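You operate a simulated robot arm through the tools that you are given. There is no shell and no other tool. Be economical: measure what you need, move in short steps, check, and stop when the job is done.

You run a simulated two-armed robot. Do the job below in one go: nothing can be reset, and whatever is moved stays where it is left.

TASK
Pick up the carton from the top of the fridge with one hand, pass it to the other hand and put it on the front of the tall counter. Set down upright: carton.
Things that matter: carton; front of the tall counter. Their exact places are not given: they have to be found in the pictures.

It is judged by the outcome, as a careful person would: the job done as asked, and still so three seconds after it is handed in. It fails if anything else is knocked over, pushed out of place, dropped, spilled or broken.

THE ROBOT
Two 7-joint arms with two-finger parallel grippers on one trunk, on a base that drives. Base frame: it is fixed to the floor where the robot stands at the start and does not move with it; the origin is under the middle of the robot, x ahead of it, y to its left, z up. Readings come in m, rad, newtons and seconds.
The left shoulder is at the start at [0.05, 0.165, 1.13], the right one opposite. With the tool pointing down near the work surface each hand reaches from about 0.24 to 0.7 m from the robot's upright axis, wherever it stands, measured 20 degrees to its own side. Places, roughly: front of the tall counter [-2.8, -3.2, 0.8]. Payload 3.91 kg a hand.
The TCP of each hand is the grasp point between the finger pads, 0.03 m short of the fingertips. In the tool frame z runs along the fingers and y along their closing line. Largest opening 0.11 m; finger width 0.02, thickness 0.01; the body of the gripper, 0.048 by 0.112 m, starts 0.055 m behind the TCP.
Orientation is told as [roll, pitch, yaw] about the base's x, y, z axes, in that order, counted from this pose: with the fingers straight down and closing along the base's y, the tool's x points along the base's -x, its y along +y and its z along -z.

THE INTERFACE
- The arms move only by the tool move_arm. It takes "left_series", "right_series" or both (then of equal length, played together; a hand with none holds still); each is one flat list of numbers, 7 for each row, row after row: the turn, a rotation vector about the tool's x, y, z in rad, then the shift along the tool's x, y, z in m, then the closure, from 0 (fully open) to 1 (shut). In form: [ax, ay, az, x, y, z, jaw, ax, ay, az, x, y, z, jaw, ...]. A call has 1 to 8 rows; each row is the pose to reach, as a shift and turn from the pose commanded when the call began, along the tool's axes at that moment. Each row takes 0.2 s and may step no farther than 0.05 m and 0.15 rad from the row before; otherwise, or with a gripper value out of range, the whole call is refused. A pose out of reach is approached as far as the arm can. The call stops where the force on the tool passes 40 N (or 10 N more than at its start, if that is more) or the arm is blocked; 0.2 s more then pass. The fingers move at their own pace (about 0.045 m/s each) and stop on an object; they squeeze with about 27 N. The grip force told is the motor's: it shows also when the fingers shut on nothing. Time passes only in rows, and 0.2 s behind the last, so rows that repeat a pose let the fingers close. It gives the time, the measured TCP pose, the force on the tool (base axes), the opening and the grip force at its end, in the units of the frame above (readings bear some noise), with the torque about the TCP (base axes, N m) and any sound that the robot's microphone picked up.
- Cameras (640 x 400 px; columns grow to the right, rows downward): "scene" is now at [0.1078, -0.0305, 1.3143]; the picture's right is [-0.31, -0.95, 0.00], its down [-0.48, 0.16, -0.86] and it looks along [0.82, -0.27, -0.51] (base axes); focal length 269 px, centre (320, 200). "left" rides on the left gripper at [0.073, -0.017, -0.103] in its tool frame; the picture's right is [0.23, 0.97, 0.00], its down [-0.76, 0.18, -0.62] and it looks along [-0.61, 0.14, 0.78] (tool axes); focal length 222 px, centre (320, 200). "right" rides on the right gripper at [0.072, 0.017, -0.103] in its tool frame; the picture's right is [-0.23, 0.97, 0.00], its down [-0.76, -0.18, -0.62] and it looks along [-0.61, -0.14, 0.78] (tool axes); focal length 222 px, centre (320, 200).
- grab_frame(camera): a new picture of that camera. No time passes.
- raise_lower(by): slides the trunk up (or, below 0, down) by that many m; the arms and the scene camera ride with it, the base frame stays. It gives what a move gives, with no picture.
- steer(legs): drives the robot by 1 to 6 legs, each [ahead, left, turn to the left] in m, m and rad, along the robot's own axes; the way and the turn of a leg run together, so that a leg with both is an arc; at most 1.5 m and 3.142 rad a leg. The arms and the cameras ride along, it lands a little off, and it stops where it bumps. It gives what a move gives.
- head_to(pan, tilt): turns the head with the scene camera to pan (to the left, within 1.396 rad either way) and tilt (down, from -0.506 to 1.204), counted from straight ahead of the robot. It gives what a move gives.
- probe_pixels(camera, pixels): for up to 12 pixels [column, row] of the newest picture of that camera ("zoom" is the newest enlarged one), the place [x, y, z] in the base frame of the surface seen there, good to about 0.002 m, but the place of the scene camera against the robot may be out by one fixed shift of up to 0.012 m in any direction. No time passes.
- close_up(camera, box): a new picture of the part [left, top, right, bottom] of that camera's present view, enlarged. No time passes.
- hand_in(): hands the job in; it is judged then, once.

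Work in short steps. Measure before you move; look again where a grasp or a placing could have gone wrong, and mend it. You have 80 turns and 78 pictures in all, those below and enlarged ones among them. Open the grippers and draw the arms clear of the work before you hand the job in, unless the task says otherwise; then end with one line.

The tools are called after "Call:" by a JSON object that holds its "name" and its "arguments". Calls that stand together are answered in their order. move_arm: Moves the arms, as the interface text tells. Its arguments: {"type":"object","properties":{"left_series":{"type":"array","items":{"type":"number"}},"right_series":{"type":"array","items":{"type":"number"}}},"required":[]} The other tools are called the same way: raise_lower (by) slides the trunk up or down; steer (legs) drives the base; head_to (pan, tilt) turns the head that bears the scene camera; grab_frame (camera) takes a picture; probe_pixels (camera, pixels) gives the place of the surface under pixels of a picture; close_up (camera, box) takes an enlarged picture of a part of a camera's view; hand_in () hands the job in.

At the start:

```text
time: 0.0
left_eef_pos: [0.4152, 0.0307, 1.1317]
left_tcp_rot: [0.001, -0.001, 0.002]
left_force: [-0.3, -0.2, -0.1]
left_ft_torque: [0.01, 0.03, -0.02]
left_gripper_width: 0.11
left_grasp_force: 0.0
right_eef_pos: [0.3547, -0.325, 1.1234]
right_tcp_rot: [0.0, 0.0, 0.001]
right_force: [0.0, 0.5, -0.6]
right_ft_torque: [0.0, -0.01, -0.02]
right_gripper_width: 0.1099
right_grasp_force: 0.0
trunk travel left (down, up): [-0.35, 0.153]
robot x, y, heading: [-0.0005, -0.001, 0.002]
head pan, tilt: [-0.316, 0.531]
```

scene: 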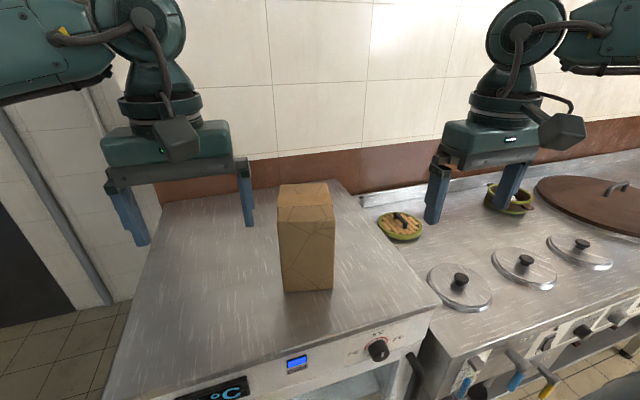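
right: 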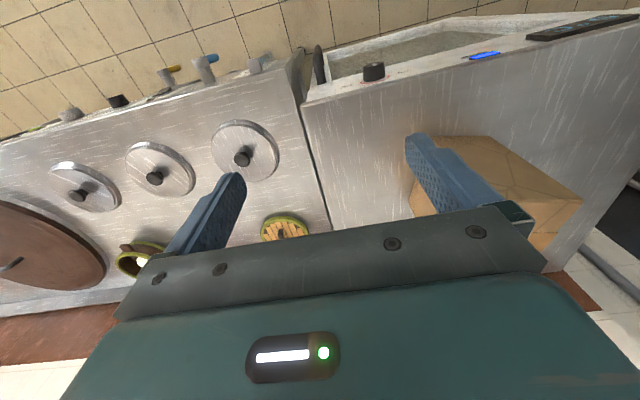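
left: 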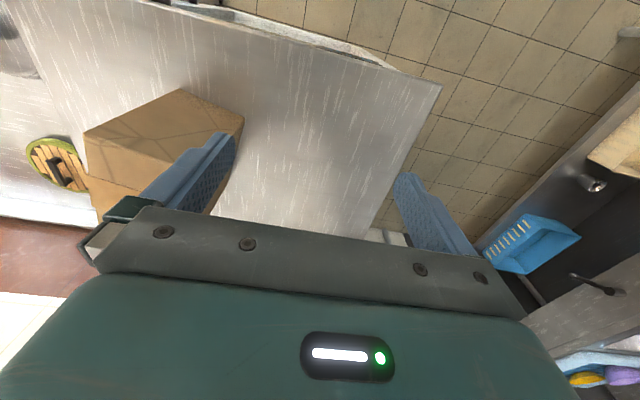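

The carton stands on the steel top at about (306,240) in the scene picture. I probe its top corners, its front face and the surface around it.

Call:
{"name": "probe_pixels", "arguments": {"camera": "scene", "pixels": [[281, 188], [326, 184], [332, 218], [281, 222], [306, 203], [285, 288], [331, 287], [306, 255], [306, 310], [240, 290], [405, 300], [345, 190]]}}

Call:
{"name": "close_up", "arguments": {"camera": "scene", "box": [240, 160, 380, 310]}}

```text
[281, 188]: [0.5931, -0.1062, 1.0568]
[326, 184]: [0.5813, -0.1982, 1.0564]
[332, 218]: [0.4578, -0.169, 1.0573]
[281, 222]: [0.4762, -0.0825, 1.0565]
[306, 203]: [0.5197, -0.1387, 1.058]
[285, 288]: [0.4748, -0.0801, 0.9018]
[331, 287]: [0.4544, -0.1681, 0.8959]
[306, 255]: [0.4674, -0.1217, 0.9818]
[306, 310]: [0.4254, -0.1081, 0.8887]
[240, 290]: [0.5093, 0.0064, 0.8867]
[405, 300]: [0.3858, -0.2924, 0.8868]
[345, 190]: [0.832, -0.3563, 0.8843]
```

```text
2.67 times, centred on (310, 235) of scene
```

zoom: 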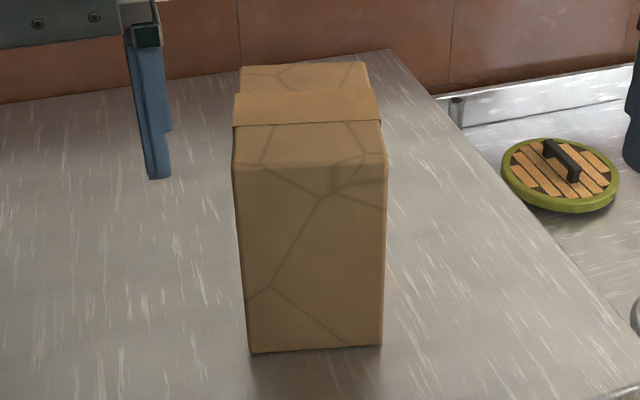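

Carton top is at z≈1.057, about 0.093 wide and 0.125 deep, yaw≈-0.2. The clearance in the jaw is small, so I check the position with the wrist cameras, which have no offset.

Call:
{"name": "close_up", "arguments": {"camera": "right", "box": [390, 110, 600, 270]}}

Call:
{"name": "close_up", "arguments": {"camera": "left", "box": [60, 70, 270, 230]}}

Call:
{"name": "probe_pixels", "arguments": {"camera": "left", "pixels": [[183, 92], [240, 119], [230, 160], [220, 128], [88, 134], [95, 195], [150, 120], [180, 120], [130, 160]]}}

Call:
{"name": "probe_pixels", "arguments": {"camera": "right", "pixels": [[493, 139], [578, 200], [545, 250], [520, 190], [475, 150], [412, 200], [550, 215]]}}

```text
2.50 times, centred on (495, 190) of right
```

zoom: 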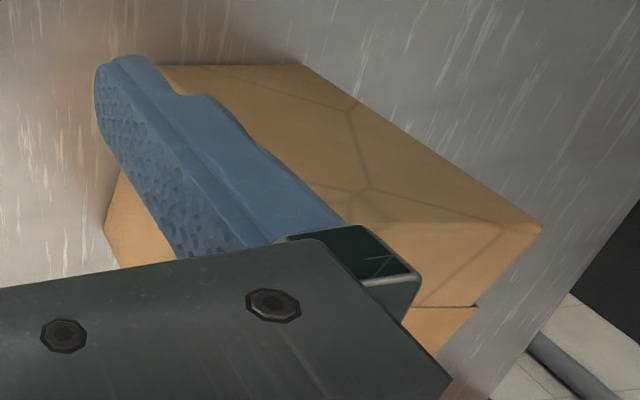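

```text
2.50 times, centred on (165, 150) of left
```

zoom: 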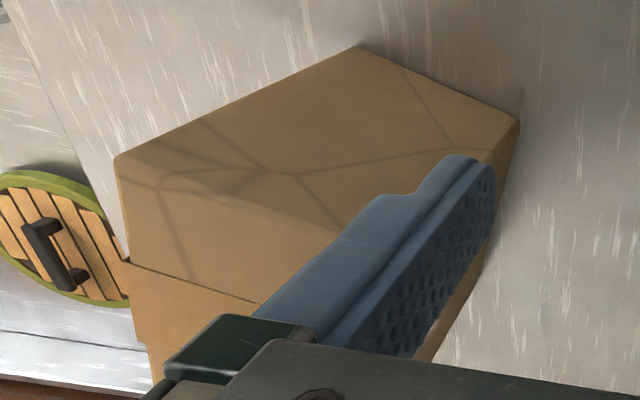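

```text
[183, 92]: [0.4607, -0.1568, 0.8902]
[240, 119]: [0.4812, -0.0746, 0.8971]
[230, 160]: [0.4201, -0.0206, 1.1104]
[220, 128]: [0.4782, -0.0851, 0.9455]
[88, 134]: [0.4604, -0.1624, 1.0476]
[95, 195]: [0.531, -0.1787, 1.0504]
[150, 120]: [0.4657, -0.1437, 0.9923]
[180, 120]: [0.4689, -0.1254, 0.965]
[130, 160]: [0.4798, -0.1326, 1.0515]
```

```text
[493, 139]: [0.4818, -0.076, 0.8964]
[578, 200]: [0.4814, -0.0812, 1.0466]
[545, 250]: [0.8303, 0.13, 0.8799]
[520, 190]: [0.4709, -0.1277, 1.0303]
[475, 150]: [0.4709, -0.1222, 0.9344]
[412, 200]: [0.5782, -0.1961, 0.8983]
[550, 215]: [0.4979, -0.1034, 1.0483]
```

The wrist cameras give the front face from (0.481,-0.076) to (0.460,-0.163), top z≈1.048, yaw≈-0.22, so the scene camera reads about 0.009 m too high. I draw the left hand aside and bring the right hand above the carton, turned to match.

Call:
{"name": "move_arm", "arguments": {"left_series": [0, 0, 0, 0.012, 0.04, 0, 0, 0, 0, 0, 0.025, 0.08, 0, 0, 0, 0, 0, 0.037, 0.12, 0, 0, 0, 0, 0, 0.05, 0.16, 0, 0, 0, 0, 0, 0.05, 0.16, 0, 0, 0, 0, 0, 0.05, 0.16, 0, 0, 0, 0, 0, 0.05, 0.16, 0, 0], "right_series": [0, 0, 0, 0, 0, -0.02, 0, 0, 0, 0.05, -0.03, 0.03, -0.02, 0, 0, 0, 0.1, -0.06, 0.062, -0.02, 0, 0, 0, 0.15, -0.09, 0.095, -0.02, 0, 0, 0, 0.2, -0.125, 0.128, -0.02, 0, 0, 0, 0.22, -0.157, 0.16, -0.02, 0, 0, 0, 0.22, -0.187, 0.19, -0.02, 0]}}

Call:
{"name": "grab_frame", "arguments": {"camera": "right"}}

Call:
{"name": "grab_frame", "arguments": {"camera": "scene"}}

Call:
{"name": "grab_frame", "arguments": {"camera": "left"}}

```text
time: 1.6
left_eef_pos: [0.3622, 0.191, 1.1323]
left_tcp_rot: [0.001, -0.001, 0.002]
left_force: [0.8, 0.5, -0.4]
left_ft_torque: [-0.01, 0.04, -0.01]
left_gripper_width: 0.1101
left_grasp_force: 0.1
right_eef_pos: [0.5019, -0.1825, 1.1395]
right_tcp_rot: [0.001, 0.001, -0.225]
right_force: [0.4, -0.5, 0.1]
right_ft_torque: [0.0, 0.02, -0.01]
right_gripper_width: 0.1098
right_grasp_force: 0.0
right hand out of reach, approached as far as the arm can: row 6, 7
trunk travel left (down, up): [-0.35, 0.153]
robot x, y, heading: [0.0006, 0.0032, -0.004]
head pan, tilt: [-0.316, 0.531]
```

```text
71 pictures are left
```

right: 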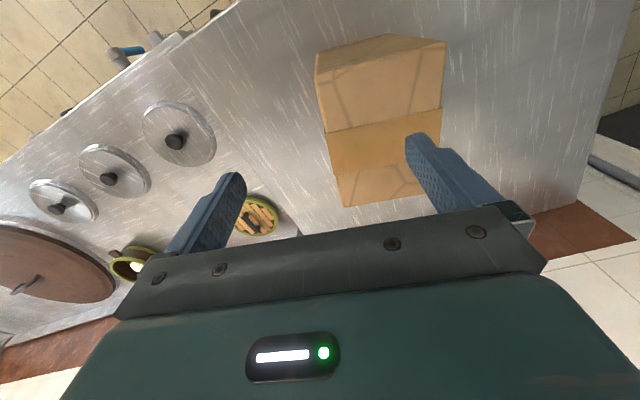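

```text
70 pictures are left
```

scene: 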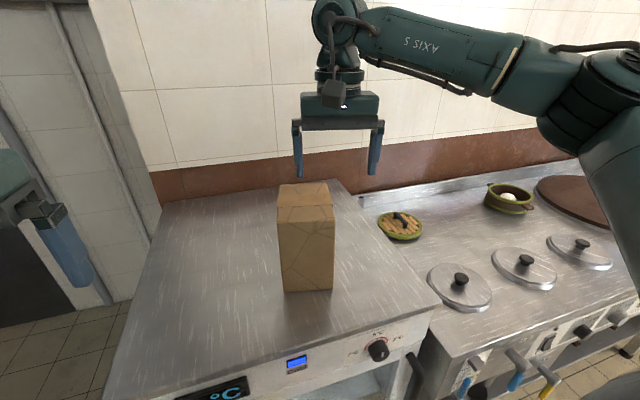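

```text
69 pictures are left
```

left: 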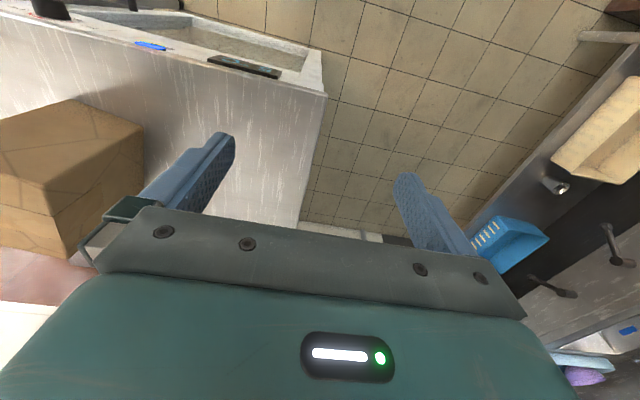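

The right hand stopped short at (0.502,-0.183): too high for its shoulder. I take an accurate look at the carton top (right picture, ~(385,110)), then raise the trunk so the arm can reach.

Call:
{"name": "close_up", "arguments": {"camera": "right", "box": [290, 20, 490, 220]}}

Call:
{"name": "probe_pixels", "arguments": {"camera": "right", "pixels": [[320, 95], [324, 126], [440, 70], [441, 100], [385, 85], [330, 160], [345, 200], [420, 195], [442, 44], [340, 180], [332, 170]]}}

Call:
{"name": "raise_lower", "arguments": {"by": 0.12}}

```text
2.00 times, centred on (390, 120) of right
```

zoom: 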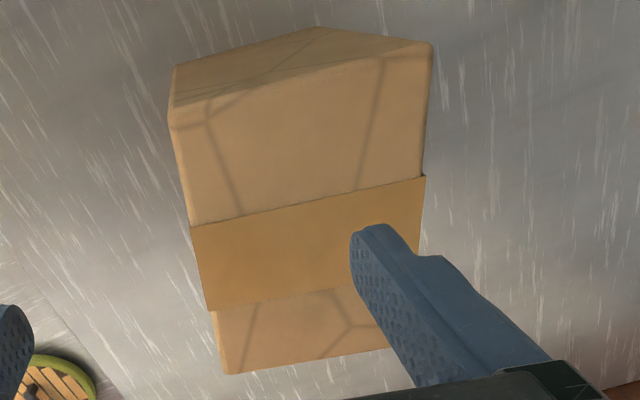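

```text
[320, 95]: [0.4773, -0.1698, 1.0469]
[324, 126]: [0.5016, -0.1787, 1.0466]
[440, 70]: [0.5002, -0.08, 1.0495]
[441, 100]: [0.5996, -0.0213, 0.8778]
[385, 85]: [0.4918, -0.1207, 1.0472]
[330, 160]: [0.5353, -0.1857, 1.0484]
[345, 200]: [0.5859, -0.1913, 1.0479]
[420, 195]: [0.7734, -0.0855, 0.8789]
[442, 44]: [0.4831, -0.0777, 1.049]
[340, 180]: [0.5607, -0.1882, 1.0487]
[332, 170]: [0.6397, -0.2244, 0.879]
```

```text
time: 3.1
left_eef_pos: [0.3633, 0.1914, 1.2524]
left_tcp_rot: [0.001, 0.0, 0.002]
left_force: [0.2, 0.1, 0.4]
left_ft_torque: [0.07, 0.03, 0.0]
left_gripper_width: 0.1099
left_grasp_force: 0.1
right_eef_pos: [0.5005, -0.1822, 1.2601]
right_tcp_rot: [-0.001, 0.001, -0.221]
right_force: [-0.2, 0.1, 0.2]
right_ft_torque: [0.01, 0.02, -0.02]
right_gripper_width: 0.1099
right_grasp_force: 0.0
trunk travel left (down, up): [-0.47, 0.033]
robot x, y, heading: [-0.0002, 0.0021, -0.003]
head pan, tilt: [-0.316, 0.531]
```

Carton centre comes out at about (0.537,-0.134), its yaw -0.213 and width about 0.094. I send a zero step first to see where the commanded pose lies.

Call:
{"name": "move_arm", "arguments": {"right_series": [0, 0, 0, 0, 0, 0, 0, 0, 0, 0, 0, 0, 0.02, 0]}}

```text
time: 3.7
left_eef_pos: [0.3625, 0.1913, 1.2531]
left_tcp_rot: [-0.002, -0.001, 0.003]
left_force: [0.2, -0.7, -0.2]
left_ft_torque: [-0.04, 0.02, 0.01]
left_gripper_width: 0.11
left_grasp_force: 0.0
right_eef_pos: [0.5011, -0.182, 1.2399]
right_tcp_rot: [-0.001, 0.0, -0.22]
right_force: [-0.1, -0.5, 0.4]
right_ft_torque: [-0.03, -0.02, -0.02]
right_gripper_width: 0.1101
right_grasp_force: 0.0
trunk travel left (down, up): [-0.47, 0.033]
robot x, y, heading: [-0.0033, 0.0025, -0.002]
head pan, tilt: [-0.316, 0.531]
```

The commanded pose equals the measured one. I lower to z≈1.125 and move over the carton.

Call:
{"name": "move_arm", "arguments": {"right_series": [0, 0, 0, 0, 0, 0.045, 0, 0, 0, 0, -0.005, 0.01, 0.085, 0, 0, 0, -0.007, -0.02, 0.03, 0.115, 0, 0, 0, -0.007, -0.033, 0.053, 0.115, 0, 0, 0, -0.007, -0.033, 0.053, 0.115, 0]}}

Call:
{"name": "grab_frame", "arguments": {"camera": "right"}}

Call:
{"name": "close_up", "arguments": {"camera": "scene", "box": [200, 150, 420, 350]}}

```text
time: 4.9
left_eef_pos: [0.3623, 0.1922, 1.2521]
left_tcp_rot: [0.0, -0.001, 0.002]
left_force: [0.1, -0.6, 1.0]
left_ft_torque: [-0.01, -0.04, 0.0]
left_gripper_width: 0.1099
left_grasp_force: 0.1
right_eef_pos: [0.5119, -0.1733, 1.1272]
right_tcp_rot: [0.0, -0.002, -0.213]
right_force: [-0.5, 0.3, 0.3]
right_ft_torque: [0.03, 0.01, 0.02]
right_gripper_width: 0.1096
right_grasp_force: 0.0
right hand out of reach, approached as far as the arm can: row 3, 4, 5
trunk travel left (down, up): [-0.47, 0.033]
robot x, y, heading: [0.0002, -0.0001, 0.002]
head pan, tilt: [-0.316, 0.531]
```

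```text
67 pictures are left
```

right: 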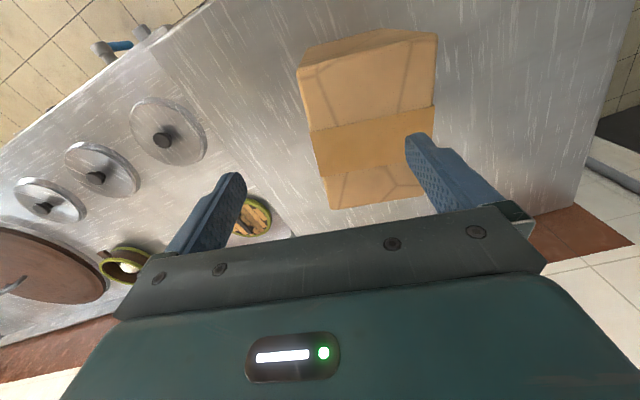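

```text
2.00 times, centred on (310, 250) of scene
```

zoom: 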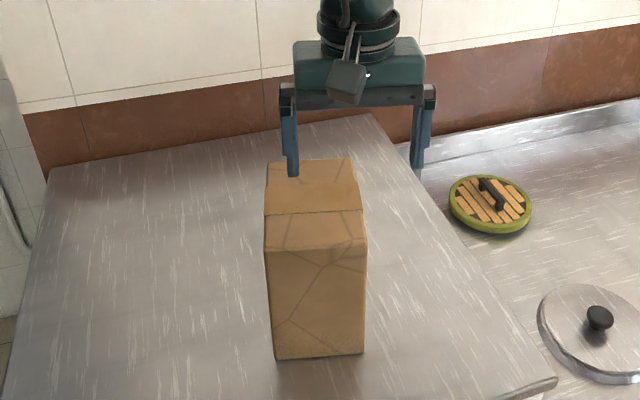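

The hand is again held at (0.512,-0.173), so this spot is awkward for the right arm. I shift the base 0.10 m left so that the carton lies about 24° to the right side.

Call:
{"name": "steer", "arguments": {"legs": [[0, 0.1, 0]]}}

```text
time: 6.4
left_eef_pos: [0.3629, 0.2884, 1.2535]
left_tcp_rot: [-0.003, 0.0, 0.002]
left_force: [0.7, -0.3, 0.2]
left_ft_torque: [0.01, 0.0, 0.04]
left_gripper_width: 0.11
left_grasp_force: 0.0
right_eef_pos: [0.5115, -0.0769, 1.1291]
right_tcp_rot: [0.002, -0.001, -0.214]
right_force: [-0.1, -0.1, 0.3]
right_ft_torque: [0.0, 0.01, 0.0]
right_gripper_width: 0.1103
right_grasp_force: 0.0
trunk travel left (down, up): [-0.47, 0.033]
robot x, y, heading: [-0.0019, 0.097, -0.0]
head pan, tilt: [-0.316, 0.531]
```

Now I move the hand over the target (0.545,-0.1375).

Call:
{"name": "move_arm", "arguments": {"right_series": [0, 0, 0, -0.012, -0.025, 0, 0, 0, 0, 0, -0.028, -0.045, 0, 0, 0, 0, 0, -0.0455, -0.052, 0, 0, 0, 0, 0, -0.0455, -0.052, 0, 0]}}

Call:
{"name": "grab_frame", "arguments": {"camera": "right"}}

```text
time: 7.4
left_eef_pos: [0.3628, 0.2889, 1.2532]
left_tcp_rot: [0.001, 0.0, 0.002]
left_force: [0.2, -0.6, 1.0]
left_ft_torque: [0.0, -0.03, 0.04]
left_gripper_width: 0.11
left_grasp_force: 0.0
right_eef_pos: [0.5443, -0.1367, 1.1283]
right_tcp_rot: [0.001, -0.002, -0.215]
right_force: [0.5, -1.0, -0.1]
right_ft_torque: [-0.01, 0.02, 0.02]
right_gripper_width: 0.11
right_grasp_force: 0.1
trunk travel left (down, up): [-0.47, 0.033]
robot x, y, heading: [-0.0018, 0.0966, -0.0]
head pan, tilt: [-0.316, 0.531]
```

```text
65 pictures are left
```

right: 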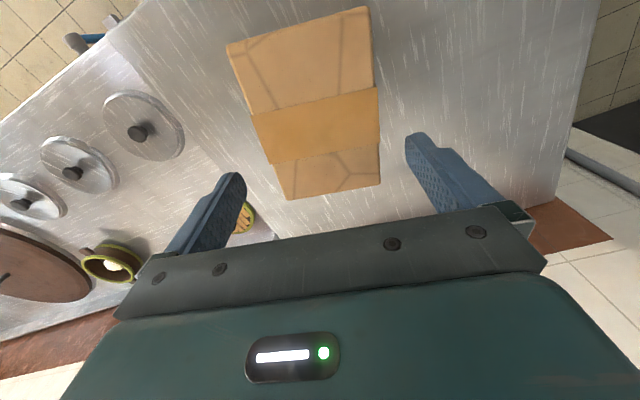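

The carton top now shows clearly between the fingers. I probe its edges along the grip line.

Call:
{"name": "probe_pixels", "arguments": {"camera": "right", "pixels": [[256, 118], [270, 155], [375, 92], [376, 145], [232, 52], [282, 195], [376, 182], [368, 12], [330, 187], [300, 30], [236, 66], [368, 40]]}}

```text
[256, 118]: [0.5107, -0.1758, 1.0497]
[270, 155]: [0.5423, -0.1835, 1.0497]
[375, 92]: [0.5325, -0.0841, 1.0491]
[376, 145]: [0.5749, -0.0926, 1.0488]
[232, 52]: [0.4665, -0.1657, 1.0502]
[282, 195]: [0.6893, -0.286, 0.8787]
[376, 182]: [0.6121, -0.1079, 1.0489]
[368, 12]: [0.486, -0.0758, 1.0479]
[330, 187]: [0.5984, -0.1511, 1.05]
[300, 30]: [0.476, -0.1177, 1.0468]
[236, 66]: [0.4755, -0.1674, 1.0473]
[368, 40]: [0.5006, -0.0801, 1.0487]
```

The centre line at x=0.544 is y≈-0.135, so I correct by 1.5 mm and descend carefully until the tips are about 12 mm below the top.

Call:
{"name": "move_arm", "arguments": {"right_series": [0, 0, 0, 0, 0.0015, 0.02, 0, 0, 0, 0, 0, 0.0015, 0.04, 0, 0, 0, 0, 0, 0.0015, 0.05, 0, 0, 0, 0, 0, 0.0015, 0.055, 0, 0, 0, 0, 0, 0.0015, 0.06, 0]}}

Call:
{"name": "grab_frame", "arguments": {"camera": "right"}}

Call:
{"name": "close_up", "arguments": {"camera": "scene", "box": [300, 130, 480, 300]}}

```text
time: 8.6
left_eef_pos: [0.3625, 0.2888, 1.2531]
left_tcp_rot: [0.0, 0.001, 0.002]
left_force: [-0.1, 0.3, -0.5]
left_ft_torque: [-0.03, 0.02, 0.01]
left_gripper_width: 0.11
left_grasp_force: 0.1
right_eef_pos: [0.5449, -0.1362, 1.0666]
right_tcp_rot: [0.003, -0.003, -0.213]
right_force: [0.8, -0.1, -0.1]
right_ft_torque: [0.03, -0.05, -0.03]
right_gripper_width: 0.1099
right_grasp_force: 0.1
trunk travel left (down, up): [-0.47, 0.033]
robot x, y, heading: [0.0044, 0.0987, 0.002]
head pan, tilt: [-0.316, 0.531]
```

```text
64 pictures are left
```

right: 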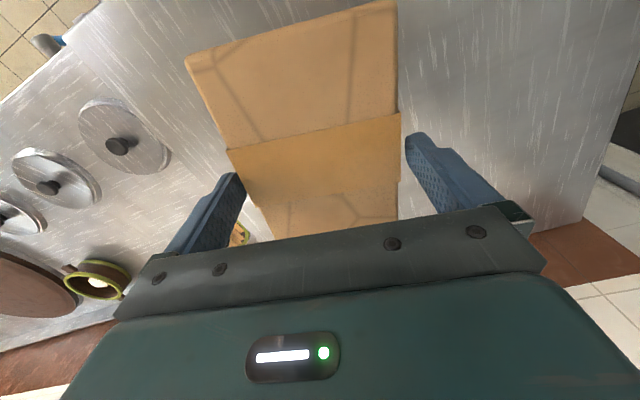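

```text
2.35 times, centred on (390, 215) of scene
```

zoom: 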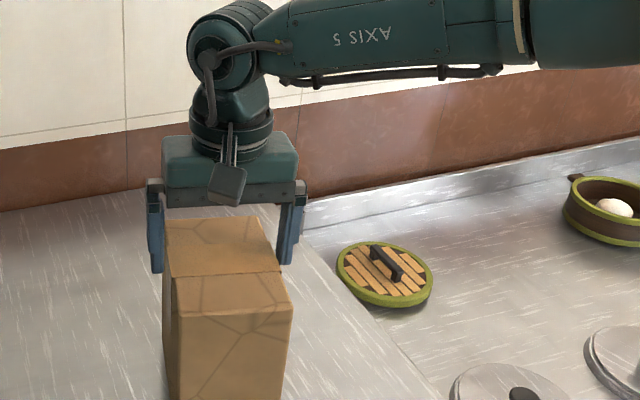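

The fingers straddle the carton with no contact force. I descend a further 0.05 m, close, and hold.

Call:
{"name": "move_arm", "arguments": {"right_series": [0, 0, 0, 0, 0, 0.02, 0, 0, 0, 0, 0, 0, 0.04, 0, 0, 0, 0, 0, 0, 0.051, 0, 0, 0, 0, 0, 0, 0.051, 1, 0, 0, 0, 0, 0, 0.051, 1, 0, 0, 0, 0, 0, 0.051, 1, 0, 0, 0, 0, 0, 0.051, 1]}}

```text
time: 10.2
left_eef_pos: [0.3627, 0.2885, 1.2527]
left_tcp_rot: [0.0, -0.001, 0.002]
left_force: [-0.5, 0.3, 0.4]
left_ft_torque: [-0.01, -0.01, 0.05]
left_gripper_width: 0.1099
left_grasp_force: 0.0
right_eef_pos: [0.531, -0.1456, 1.0247]
right_tcp_rot: [0.001, -0.003, -0.211]
right_force: [-0.8, 1.0, 0.5]
right_ft_torque: [-0.02, -0.04, 0.02]
right_gripper_width: 0.0997
right_grasp_force: 26.9
right hand out of reach, approached as far as the arm can: row 1, 2, 3, 4, 5, 6, 7
trunk travel left (down, up): [-0.47, 0.033]
robot x, y, heading: [0.001, 0.0969, 0.003]
head pan, tilt: [-0.316, 0.531]
```

The arm drifted to (0.531,-0.146) at its reach limit, yet gripped at 0.0997 m. I look to see how the carton sits.

Call:
{"name": "grab_frame", "arguments": {"camera": "right"}}

Call:
{"name": "grab_frame", "arguments": {"camera": "scene"}}

Call:
{"name": "grab_frame", "arguments": {"camera": "left"}}

```text
62 pictures are left
```

right: 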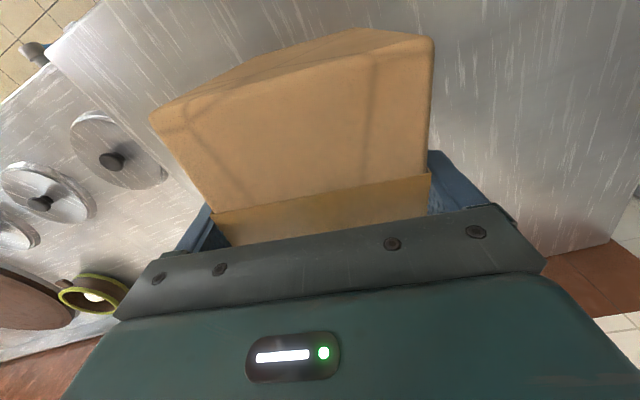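

```text
61 pictures are left
```

scene: 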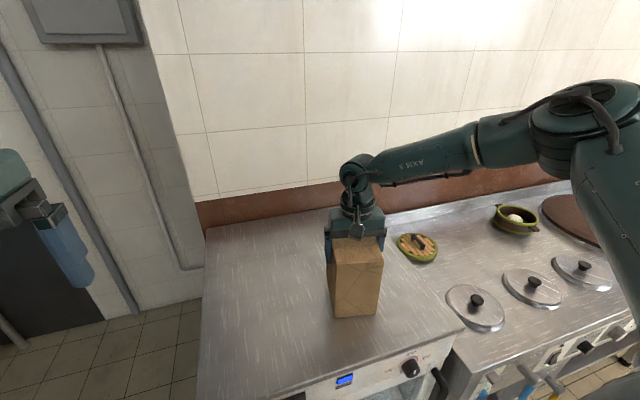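

```text
60 pictures are left
```

left: 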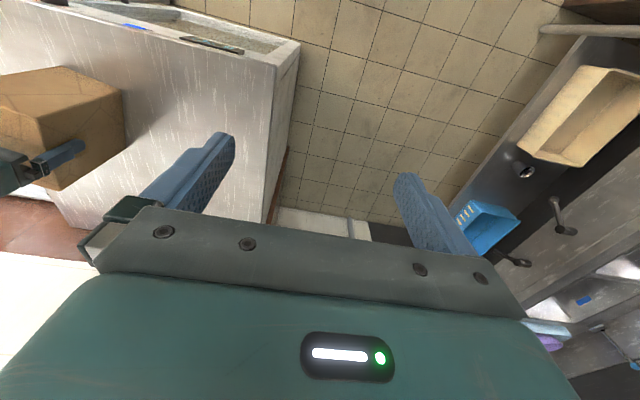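

The carton is held squarely around its band. I lift it 0.06 m with the arm and read the load.

Call:
{"name": "move_arm", "arguments": {"right_series": [0, 0, 0, 0, 0, -0.015, 1, 0, 0, 0, 0, 0, -0.03, 1, 0, 0, 0, 0, 0, -0.045, 1, 0, 0, 0, 0, 0, -0.06, 1, 0, 0, 0, 0, 0, -0.06, 1]}}

Call:
{"name": "grab_frame", "arguments": {"camera": "scene"}}

```text
time: 11.4
left_eef_pos: [0.3643, 0.289, 1.2533]
left_tcp_rot: [0.001, 0.001, 0.002]
left_force: [0.0, -0.1, -0.3]
left_ft_torque: [0.02, -0.01, 0.0]
left_gripper_width: 0.11
left_grasp_force: 0.1
right_eef_pos: [0.5291, -0.1457, 1.0845]
right_tcp_rot: [0.001, 0.001, -0.215]
right_force: [-0.3, -0.5, -2.6]
right_ft_torque: [-0.02, 0.07, -0.01]
right_gripper_width: 0.0998
right_grasp_force: 26.6
trunk travel left (down, up): [-0.47, 0.033]
robot x, y, heading: [-0.0007, 0.0975, -0.001]
head pan, tilt: [-0.316, 0.531]
```

```text
59 pictures are left
```

scene: 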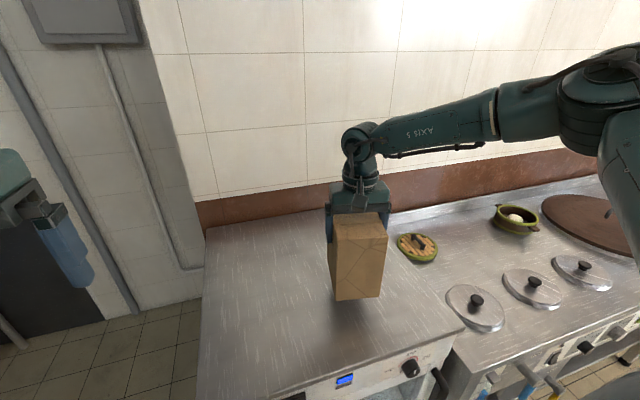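

The carton is light (about 0.26 kg). I bring it in closer and toward the middle, ready for the pass.

Call:
{"name": "move_arm", "arguments": {"right_series": [0, 0, 0, 0.025, 0.01, -0.02, 1, 0, 0, 0, 0.05, 0.03, -0.035, 1, 0, 0, 0, 0.075, 0.055, -0.035, 1, 0, 0, 0, 0.1, 0.08, -0.035, 1, 0, 0, 0, 0.114, 0.101, -0.035, 1, 0, 0, 0, 0.114, 0.101, -0.035, 1]}}

Call:
{"name": "grab_frame", "arguments": {"camera": "scene"}}

Call:
{"name": "grab_frame", "arguments": {"camera": "left"}}

```text
time: 12.8
left_eef_pos: [0.3641, 0.289, 1.2524]
left_tcp_rot: [0.0, 0.001, 0.003]
left_force: [-0.4, 0.2, -0.3]
left_ft_torque: [0.02, -0.01, -0.02]
left_gripper_width: 0.1099
left_grasp_force: 0.2
right_eef_pos: [0.4391, -0.0248, 1.1217]
right_tcp_rot: [0.002, -0.001, -0.213]
right_force: [-0.6, -0.4, -2.5]
right_ft_torque: [0.01, 0.0, -0.01]
right_gripper_width: 0.0997
right_grasp_force: 26.7
trunk travel left (down, up): [-0.47, 0.033]
robot x, y, heading: [0.0056, 0.0936, -0.0]
head pan, tilt: [-0.316, 0.531]
```

```text
58 pictures are left
```

scene: 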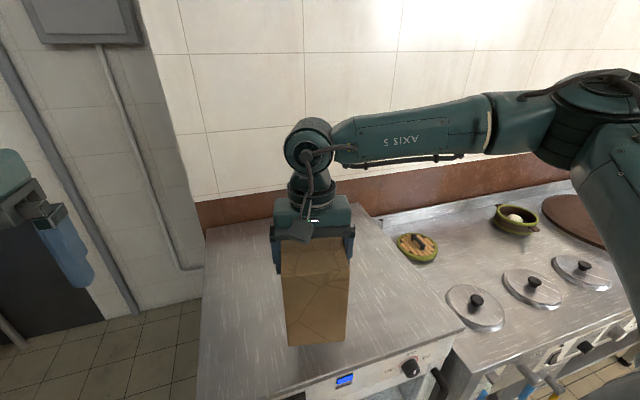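

```text
57 pictures are left
```

left: 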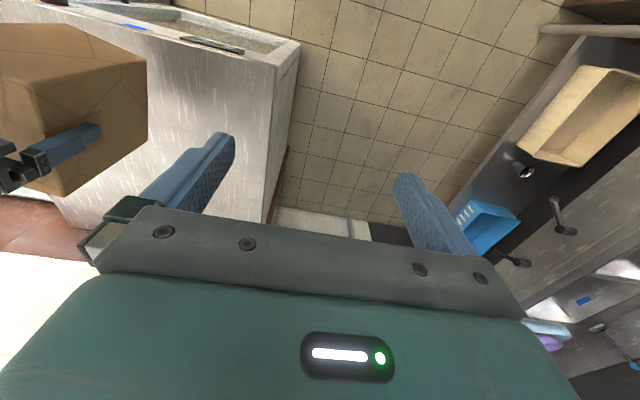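

The pass is easier if the near face looks toward the left arm, so I turn the carton a further -0.6 rad about the vertical with the right hand and move it slightly forward.

Call:
{"name": "move_arm", "arguments": {"right_series": [0, 0, 0.13, -0.005, 0, 0, 1, 0, 0, 0.26, -0.01, 0, 0, 1, 0, 0, 0.39, -0.015, 0, 0, 1, 0, 0, 0.5, -0.02, 0, 0, 1, 0, 0, 0.6, -0.02, 0, 0, 1, 0, 0, 0.6, -0.02, 0, 0, 1]}}

Call:
{"name": "head_to", "arguments": {"pan": -0.05, "tilt": 0.6}}

Call:
{"name": "grab_frame", "arguments": {"camera": "scene"}}

```text
time: 14.2
left_eef_pos: [0.3621, 0.2882, 1.2522]
left_tcp_rot: [0.0, 0.0, 0.002]
left_force: [0.3, 0.3, 0.2]
left_ft_torque: [-0.01, 0.04, 0.01]
left_gripper_width: 0.1101
left_grasp_force: 0.0
right_eef_pos: [0.4552, -0.031, 1.122]
right_tcp_rot: [0.003, 0.001, -0.815]
right_force: [-0.1, -1.0, -3.4]
right_ft_torque: [0.02, 0.0, 0.01]
right_gripper_width: 0.0997
right_grasp_force: 26.9
right hand out of reach, approached as far as the arm can: row 3, 4, 5, 6
trunk travel left (down, up): [-0.47, 0.033]
robot x, y, heading: [0.0003, 0.0985, -0.001]
head pan, tilt: [-0.316, 0.531]
```

```text
time: 15.0
left_eef_pos: [0.3636, 0.2877, 1.2538]
left_tcp_rot: [0.001, 0.001, 0.002]
left_force: [0.0, -0.2, 1.0]
left_ft_torque: [-0.01, 0.0, 0.0]
left_gripper_width: 0.11
left_grasp_force: 0.1
right_eef_pos: [0.4547, -0.0317, 1.1232]
right_tcp_rot: [0.004, 0.001, -0.814]
right_force: [0.5, -0.1, -1.8]
right_ft_torque: [0.07, 0.0, 0.01]
right_gripper_width: 0.1
right_grasp_force: 26.9
trunk travel left (down, up): [-0.47, 0.033]
robot x, y, heading: [-0.0032, 0.0947, -0.001]
head pan, tilt: [-0.051, 0.6]
```

```text
56 pictures are left
```

scene: 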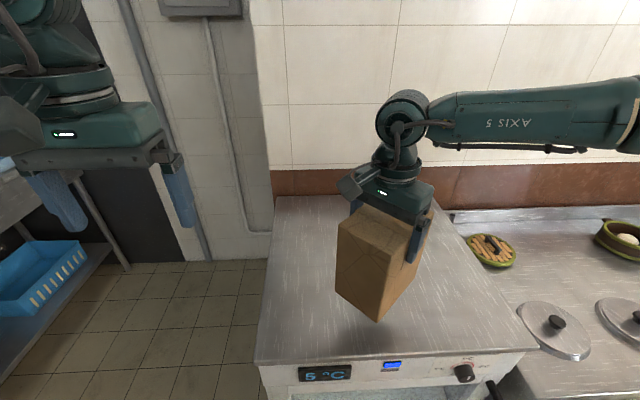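

The carton's near face centre is now at about (0.411,0.015), looking along (-0.69,0.73). I turn the left hand to the same yaw while bringing it forward, keeping its distance.

Call:
{"name": "move_arm", "arguments": {"left_series": [0, 0, 0.136, -0.01, -0.013, 0.01, 0, 0, 0, 0.272, -0.02, -0.027, 0.02, 0, 0, 0, 0.408, -0.03, -0.04, 0.03, 0, 0, 0, 0.544, -0.04, -0.053, 0.04, 0, 0, 0, 0.68, -0.05, -0.067, 0.05, 0, 0, 0, 0.815, -0.06, -0.08, 0.06, 0, 0, 0, 0.815, -0.06, -0.08, 0.06, 0]}}

```text
time: 16.6
left_eef_pos: [0.4224, 0.2071, 1.194]
left_tcp_rot: [0.001, 0.0, -0.814]
left_force: [0.2, 0.1, -0.3]
left_ft_torque: [-0.02, 0.01, 0.02]
left_gripper_width: 0.11
left_grasp_force: 0.1
right_eef_pos: [0.4555, -0.031, 1.1217]
right_tcp_rot: [0.003, 0.0, -0.814]
right_force: [0.2, -0.3, -2.2]
right_ft_torque: [0.01, 0.06, 0.02]
right_gripper_width: 0.0998
right_grasp_force: 27.2
trunk travel left (down, up): [-0.47, 0.033]
robot x, y, heading: [-0.0002, 0.0944, 0.001]
head pan, tilt: [-0.051, 0.6]
```

The yaw was reached. Next I pitch the left hand by -1.05 rad so its fingers point at the carton, 30° below level.

Call:
{"name": "move_arm", "arguments": {"left_series": [0, -0.131, 0, 0, 0, 0, 0, 0, -0.262, 0, 0, 0, 0, 0, 0, -0.393, 0, 0, 0, 0, 0, 0, -0.524, 0, 0, 0, 0, 0, 0, -0.655, 0, 0, 0, 0, 0, 0, -0.786, 0, 0, 0, 0, 0, 0, -0.917, 0, 0, 0, 0, 0, 0, -1.047, 0, 0, 0, 0, 0]}}

Call:
{"name": "grab_frame", "arguments": {"camera": "scene"}}

Call:
{"name": "grab_frame", "arguments": {"camera": "left"}}

```text
time: 18.4
left_eef_pos: [0.4237, 0.2079, 1.1933]
left_tcp_rot: [0.002, -1.049, -0.815]
left_force: [0.3, -0.5, -0.1]
left_ft_torque: [-0.04, 0.0, 0.0]
left_gripper_width: 0.1099
left_grasp_force: 0.1
right_eef_pos: [0.4545, -0.0324, 1.1218]
right_tcp_rot: [0.003, 0.0, -0.813]
right_force: [-0.1, 0.2, -2.6]
right_ft_torque: [0.03, 0.04, 0.0]
right_gripper_width: 0.0998
right_grasp_force: 26.8
trunk travel left (down, up): [-0.47, 0.033]
robot x, y, heading: [0.0001, 0.0984, 0.003]
head pan, tilt: [-0.051, 0.6]
```

```text
55 pictures are left
```

scene: 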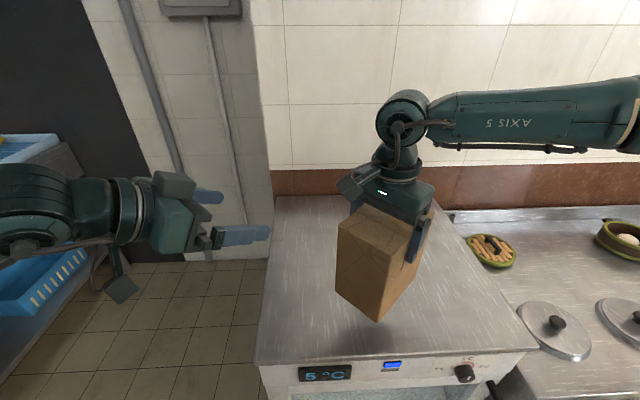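

```text
54 pictures are left
```

left: 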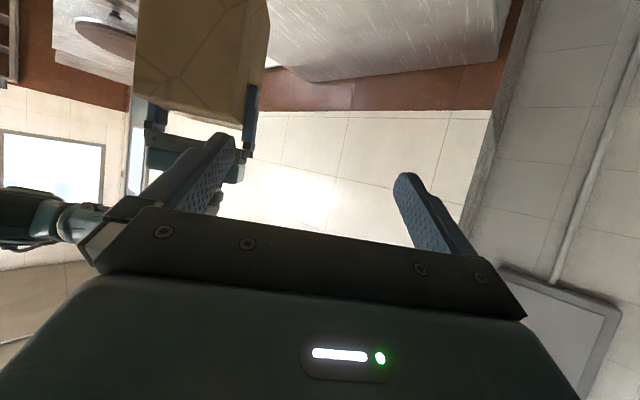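

The left hand lines up well. I slide it sideways in front of the carton's near face first, without advancing yet.

Call:
{"name": "move_arm", "arguments": {"left_series": [0, 0, 0, 0.008, -0.036, 0, 0, 0, 0, 0, 0.016, -0.072, 0, 0, 0, 0, 0, 0.024, -0.108, 0, 0, 0, 0, 0, 0.031, -0.1415, 0, 0, 0, 0, 0, 0.031, -0.1415, 0.02, 0, 0, 0, 0, 0.031, -0.1415, 0.04, 0, 0, 0, 0, 0.031, -0.1415, 0.04, 0]}}

Call:
{"name": "grab_frame", "arguments": {"camera": "left"}}

Call:
{"name": "grab_frame", "arguments": {"camera": "scene"}}

```text
time: 20.0
left_eef_pos: [0.3534, 0.0817, 1.145]
left_tcp_rot: [0.002, -1.047, -0.814]
left_force: [0.1, 0.2, -0.3]
left_ft_torque: [-0.02, -0.01, -0.01]
left_gripper_width: 0.1099
left_grasp_force: 0.0
left hand out of reach, approached as far as the arm can: row 2, 3, 4, 5, 6, 7
right_eef_pos: [0.4548, -0.0312, 1.122]
right_tcp_rot: [0.004, 0.001, -0.813]
right_force: [0.7, -0.3, -3.4]
right_ft_torque: [-0.03, 0.01, -0.04]
right_gripper_width: 0.0997
right_grasp_force: 26.7
trunk travel left (down, up): [-0.47, 0.033]
robot x, y, heading: [-0.0009, 0.0949, -0.001]
head pan, tilt: [-0.051, 0.6]
```

```text
53 pictures are left
```

left: 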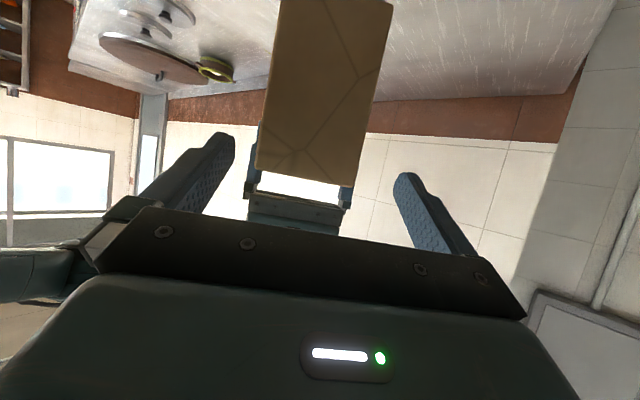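

```text
52 pictures are left
```

scene: 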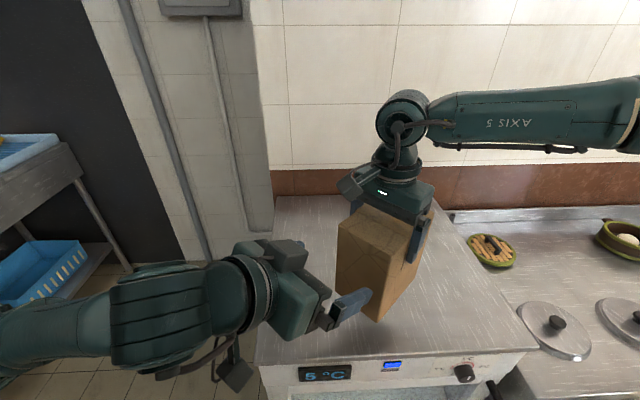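

The left hand faces the carton, which is centred near (318,90) in the left picture. I probe the face edges for the last alignment.

Call:
{"name": "probe_pixels", "arguments": {"camera": "left", "pixels": [[262, 160], [268, 90], [277, 10], [388, 10], [368, 90], [345, 175], [318, 90], [300, 172], [310, 5]]}}

```text
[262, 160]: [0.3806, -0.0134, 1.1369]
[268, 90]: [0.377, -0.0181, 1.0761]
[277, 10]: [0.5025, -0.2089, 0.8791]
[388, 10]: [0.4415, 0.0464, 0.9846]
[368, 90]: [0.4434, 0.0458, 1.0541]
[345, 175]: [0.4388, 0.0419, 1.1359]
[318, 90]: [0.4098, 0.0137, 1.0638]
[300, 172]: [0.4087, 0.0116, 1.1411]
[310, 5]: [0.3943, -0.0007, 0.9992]
```

Face centre (0.410,0.014) matches the plan. I advance until the tips are just short of the face, then check.

Call:
{"name": "move_arm", "arguments": {"left_series": [0, 0, 0, 0.005, -0.0045, 0.02, 0, 0, 0, 0, 0.011, -0.0045, 0.045, 0, 0, 0, 0, 0.011, -0.0045, 0.068, 0, 0, 0, 0, 0.011, -0.0045, 0.068, 0]}}

Call:
{"name": "grab_frame", "arguments": {"camera": "left"}}

```text
time: 21.0
left_eef_pos: [0.3887, 0.0427, 1.1049]
left_tcp_rot: [0.001, -1.048, -0.814]
left_force: [0.3, -0.1, 0.0]
left_ft_torque: [0.0, 0.02, 0.01]
left_gripper_width: 0.1102
left_grasp_force: 0.0
right_eef_pos: [0.4554, -0.0317, 1.1224]
right_tcp_rot: [0.003, 0.002, -0.813]
right_force: [-0.4, 0.0, -3.3]
right_ft_torque: [0.03, 0.0, -0.01]
right_gripper_width: 0.1001
right_grasp_force: 26.9
trunk travel left (down, up): [-0.47, 0.033]
robot x, y, heading: [0.0017, 0.0964, 0.004]
head pan, tilt: [-0.051, 0.6]
```

```text
51 pictures are left
```

left: 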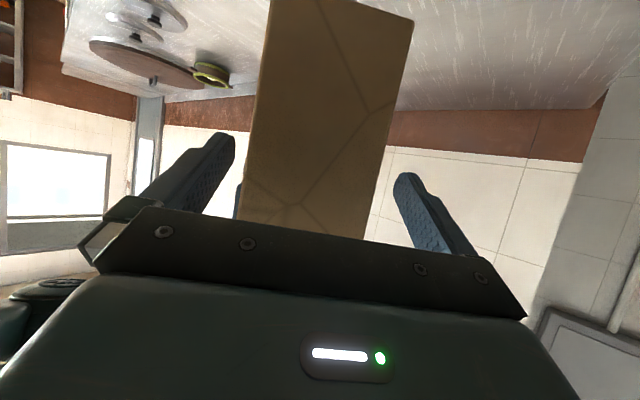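

I compare finger tips and carton edges in the same picture to check the centring.

Call:
{"name": "close_up", "arguments": {"camera": "left", "box": [160, 100, 480, 300]}}

Call:
{"name": "probe_pixels", "arguments": {"camera": "left", "pixels": [[252, 130], [385, 130], [248, 170], [376, 170], [230, 142], [403, 184], [315, 130]]}}

```text
2.00 times, centred on (320, 200) of left
```

zoom: 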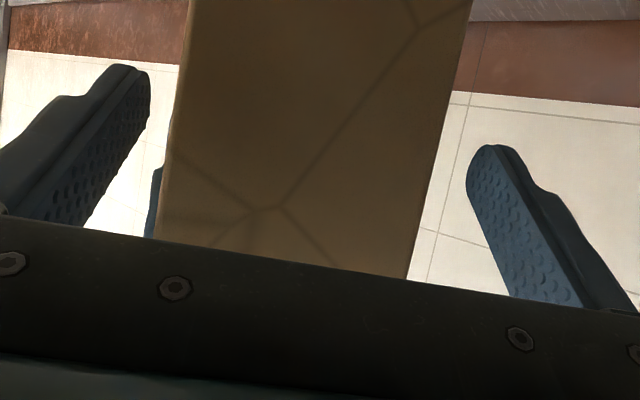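

```text
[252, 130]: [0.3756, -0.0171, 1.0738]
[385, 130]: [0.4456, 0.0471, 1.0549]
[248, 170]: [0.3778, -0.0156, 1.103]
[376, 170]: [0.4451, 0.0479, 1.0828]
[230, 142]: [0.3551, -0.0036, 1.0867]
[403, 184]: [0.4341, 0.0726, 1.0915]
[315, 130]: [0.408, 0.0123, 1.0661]
```

Centring is within about 2 mm. I correct by that and advance to the grip depth.

Call:
{"name": "move_arm", "arguments": {"left_series": [0, 0, 0, 0.001, -0.002, 0.01, 0, 0, 0, 0, 0.002, -0.002, 0.025, 0, 0, 0, 0, 0.003, -0.002, 0.04, 0, 0, 0, 0, 0.003, -0.002, 0.055, 0, 0, 0, 0, 0.003, -0.002, 0.07, 0, 0, 0, 0, 0.003, -0.002, 0.082, 0, 0, 0, 0, 0.003, -0.002, 0.082, 0]}}

Call:
{"name": "grab_frame", "arguments": {"camera": "left"}}

Call:
{"name": "grab_frame", "arguments": {"camera": "scene"}}

```text
time: 22.6
left_eef_pos: [0.4347, -0.0086, 1.0604]
left_tcp_rot: [-0.001, -1.049, -0.815]
left_force: [-13.5, 16.6, 8.1]
left_ft_torque: [-1.03, -0.8, -0.04]
left_gripper_width: 0.1101
left_grasp_force: 0.1
right_eef_pos: [0.4562, -0.0332, 1.122]
right_tcp_rot: [0.003, -0.003, -0.817]
right_force: [13.9, -17.0, -10.4]
right_ft_torque: [-0.21, -0.25, 0.09]
right_gripper_width: 0.1
right_grasp_force: 26.8
trunk travel left (down, up): [-0.47, 0.033]
robot x, y, heading: [-0.0015, 0.0952, 0.001]
head pan, tilt: [-0.051, 0.6]
```

```text
49 pictures are left
```

left: 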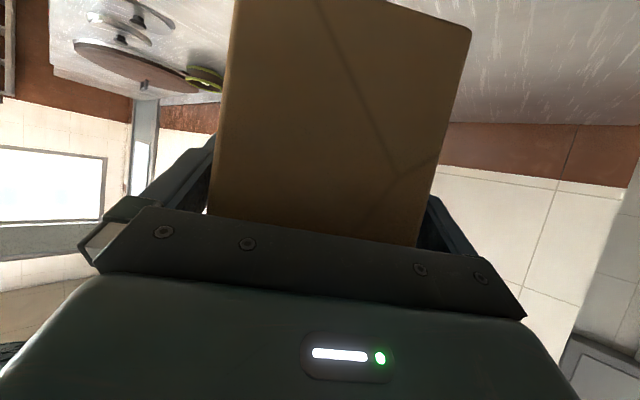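

```text
48 pictures are left
```

scene: 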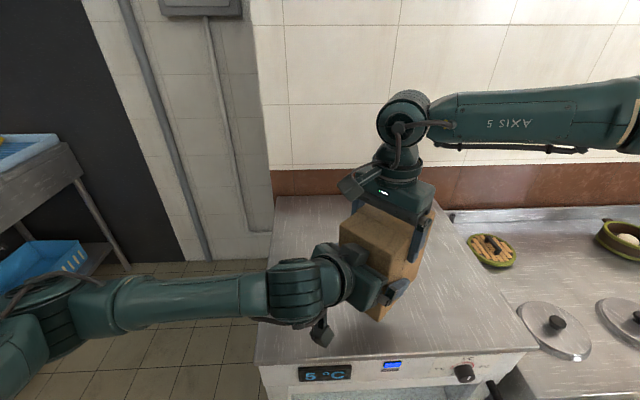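

The left palm is touching the carton (about 23 N along the approach). I back off 6 mm, read the force, then close.

Call:
{"name": "move_arm", "arguments": {"left_series": [0, 0, 0, 0, 0, -0.006, 0, 0, 0, 0, 0, 0, -0.006, 0]}}

```text
time: 23.2
left_eef_pos: [0.4307, -0.0052, 1.0639]
left_tcp_rot: [-0.001, -1.047, -0.813]
left_force: [-0.6, 0.0, 0.8]
left_ft_torque: [0.01, 0.01, 0.02]
left_gripper_width: 0.1099
left_grasp_force: 0.1
right_eef_pos: [0.4544, -0.0295, 1.1226]
right_tcp_rot: [0.003, 0.003, -0.81]
right_force: [-0.4, 0.5, -3.1]
right_ft_torque: [0.06, 0.03, 0.0]
right_gripper_width: 0.0996
right_grasp_force: 26.9
trunk travel left (down, up): [-0.47, 0.033]
robot x, y, heading: [-0.0027, 0.0967, 0.003]
head pan, tilt: [-0.051, 0.6]
```

Force is gone. I close the left fingers and hold.

Call:
{"name": "move_arm", "arguments": {"left_series": [0, 0, 0, 0, 0, 0, 1, 0, 0, 0, 0, 0, 0, 1, 0, 0, 0, 0, 0, 0, 1, 0, 0, 0, 0, 0, 0, 1]}}

```text
time: 24.2
left_eef_pos: [0.431, -0.0048, 1.0635]
left_tcp_rot: [0.0, -1.05, -0.816]
left_force: [2.5, -12.5, -0.1]
left_ft_torque: [0.36, -0.22, 0.4]
left_gripper_width: 0.0998
left_grasp_force: 26.8
right_eef_pos: [0.4549, -0.0307, 1.1219]
right_tcp_rot: [0.004, 0.004, -0.813]
right_force: [-1.7, 12.5, -0.9]
right_ft_torque: [0.46, 0.33, -0.68]
right_gripper_width: 0.0997
right_grasp_force: 26.5
trunk travel left (down, up): [-0.47, 0.033]
robot x, y, heading: [0.0011, 0.098, 0.001]
head pan, tilt: [-0.051, 0.6]
```

Both hands hold it (0.0998 and 0.0997 m). Now I open the right hand with the left still holding.

Call:
{"name": "move_arm", "arguments": {"left_series": [0, 0, 0, 0, 0, 0, 1, 0, 0, 0, 0, 0, 0, 1, 0, 0, 0, 0, 0, 0, 1], "right_series": [0, 0, 0, 0, 0, 0, 0, 0, 0, 0, 0, 0, 0, 0, 0, 0, 0, 0, 0, 0, 0]}}

Call:
{"name": "grab_frame", "arguments": {"camera": "right"}}

Call:
{"name": "grab_frame", "arguments": {"camera": "scene"}}

```text
time: 25.0
left_eef_pos: [0.4315, -0.0039, 1.0626]
left_tcp_rot: [0.0, -1.047, -0.813]
left_force: [0.6, -0.2, -0.4]
left_ft_torque: [0.08, 0.05, 0.02]
left_gripper_width: 0.1001
left_grasp_force: 26.8
right_eef_pos: [0.4555, -0.0318, 1.1223]
right_tcp_rot: [0.004, 0.001, -0.812]
right_force: [0.5, 0.4, 0.3]
right_ft_torque: [0.0, 0.02, 0.0]
right_gripper_width: 0.11
right_grasp_force: 0.0
trunk travel left (down, up): [-0.47, 0.033]
robot x, y, heading: [-0.0013, 0.0947, 0.002]
head pan, tilt: [-0.051, 0.6]
```

```text
47 pictures are left
```

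right: 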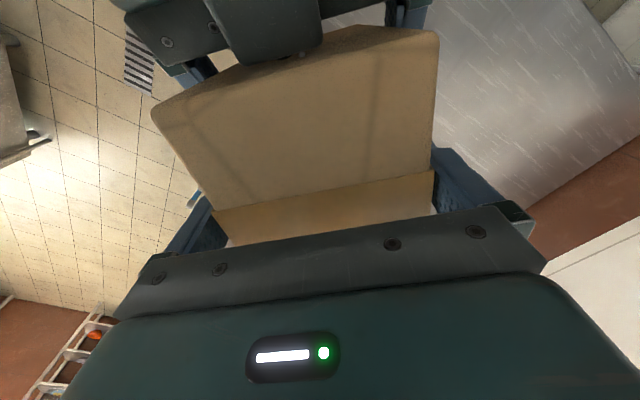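

```text
46 pictures are left
```

scene: 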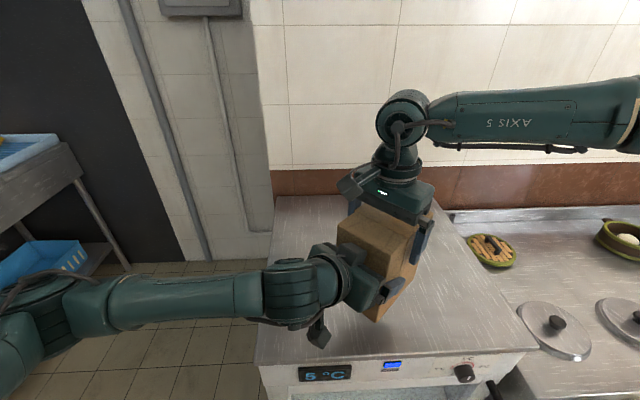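

The right fingers are open and both forces near zero. I draw the right hand straight up slowly.

Call:
{"name": "move_arm", "arguments": {"right_series": [0, 0, 0, 0, 0, -0.015, 0, 0, 0, 0, 0, 0, -0.035, 0, 0, 0, 0, 0, 0, -0.065, 0, 0, 0, 0, 0, 0, -0.1, 0, 0, 0, 0, 0, 0, -0.1, 0]}}

Call:
{"name": "grab_frame", "arguments": {"camera": "scene"}}

```text
time: 26.2
left_eef_pos: [0.4315, -0.0038, 1.0631]
left_tcp_rot: [0.001, -1.048, -0.813]
left_force: [0.1, -0.4, 0.2]
left_ft_torque: [0.08, 0.1, -0.05]
left_gripper_width: 0.1
left_grasp_force: 26.8
right_eef_pos: [0.4521, -0.0332, 1.2205]
right_tcp_rot: [0.004, 0.002, -0.814]
right_force: [-0.5, 0.0, 0.3]
right_ft_torque: [0.0, 0.03, -0.02]
right_gripper_width: 0.11
right_grasp_force: 0.0
right hand out of reach, approached as far as the arm can: row 4, 5
trunk travel left (down, up): [-0.47, 0.033]
robot x, y, heading: [0.0003, 0.0969, -0.001]
head pan, tilt: [-0.051, 0.6]
```

```text
45 pictures are left
```

scene: 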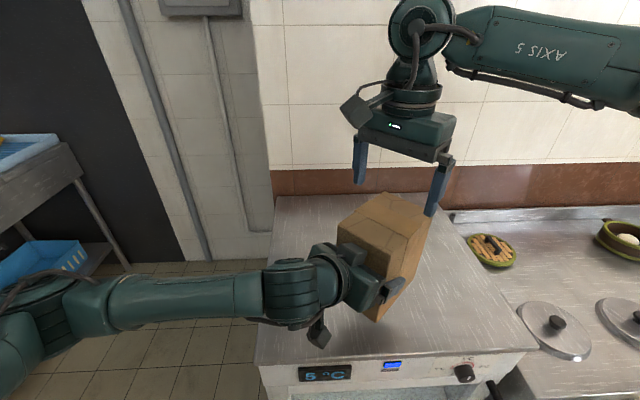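

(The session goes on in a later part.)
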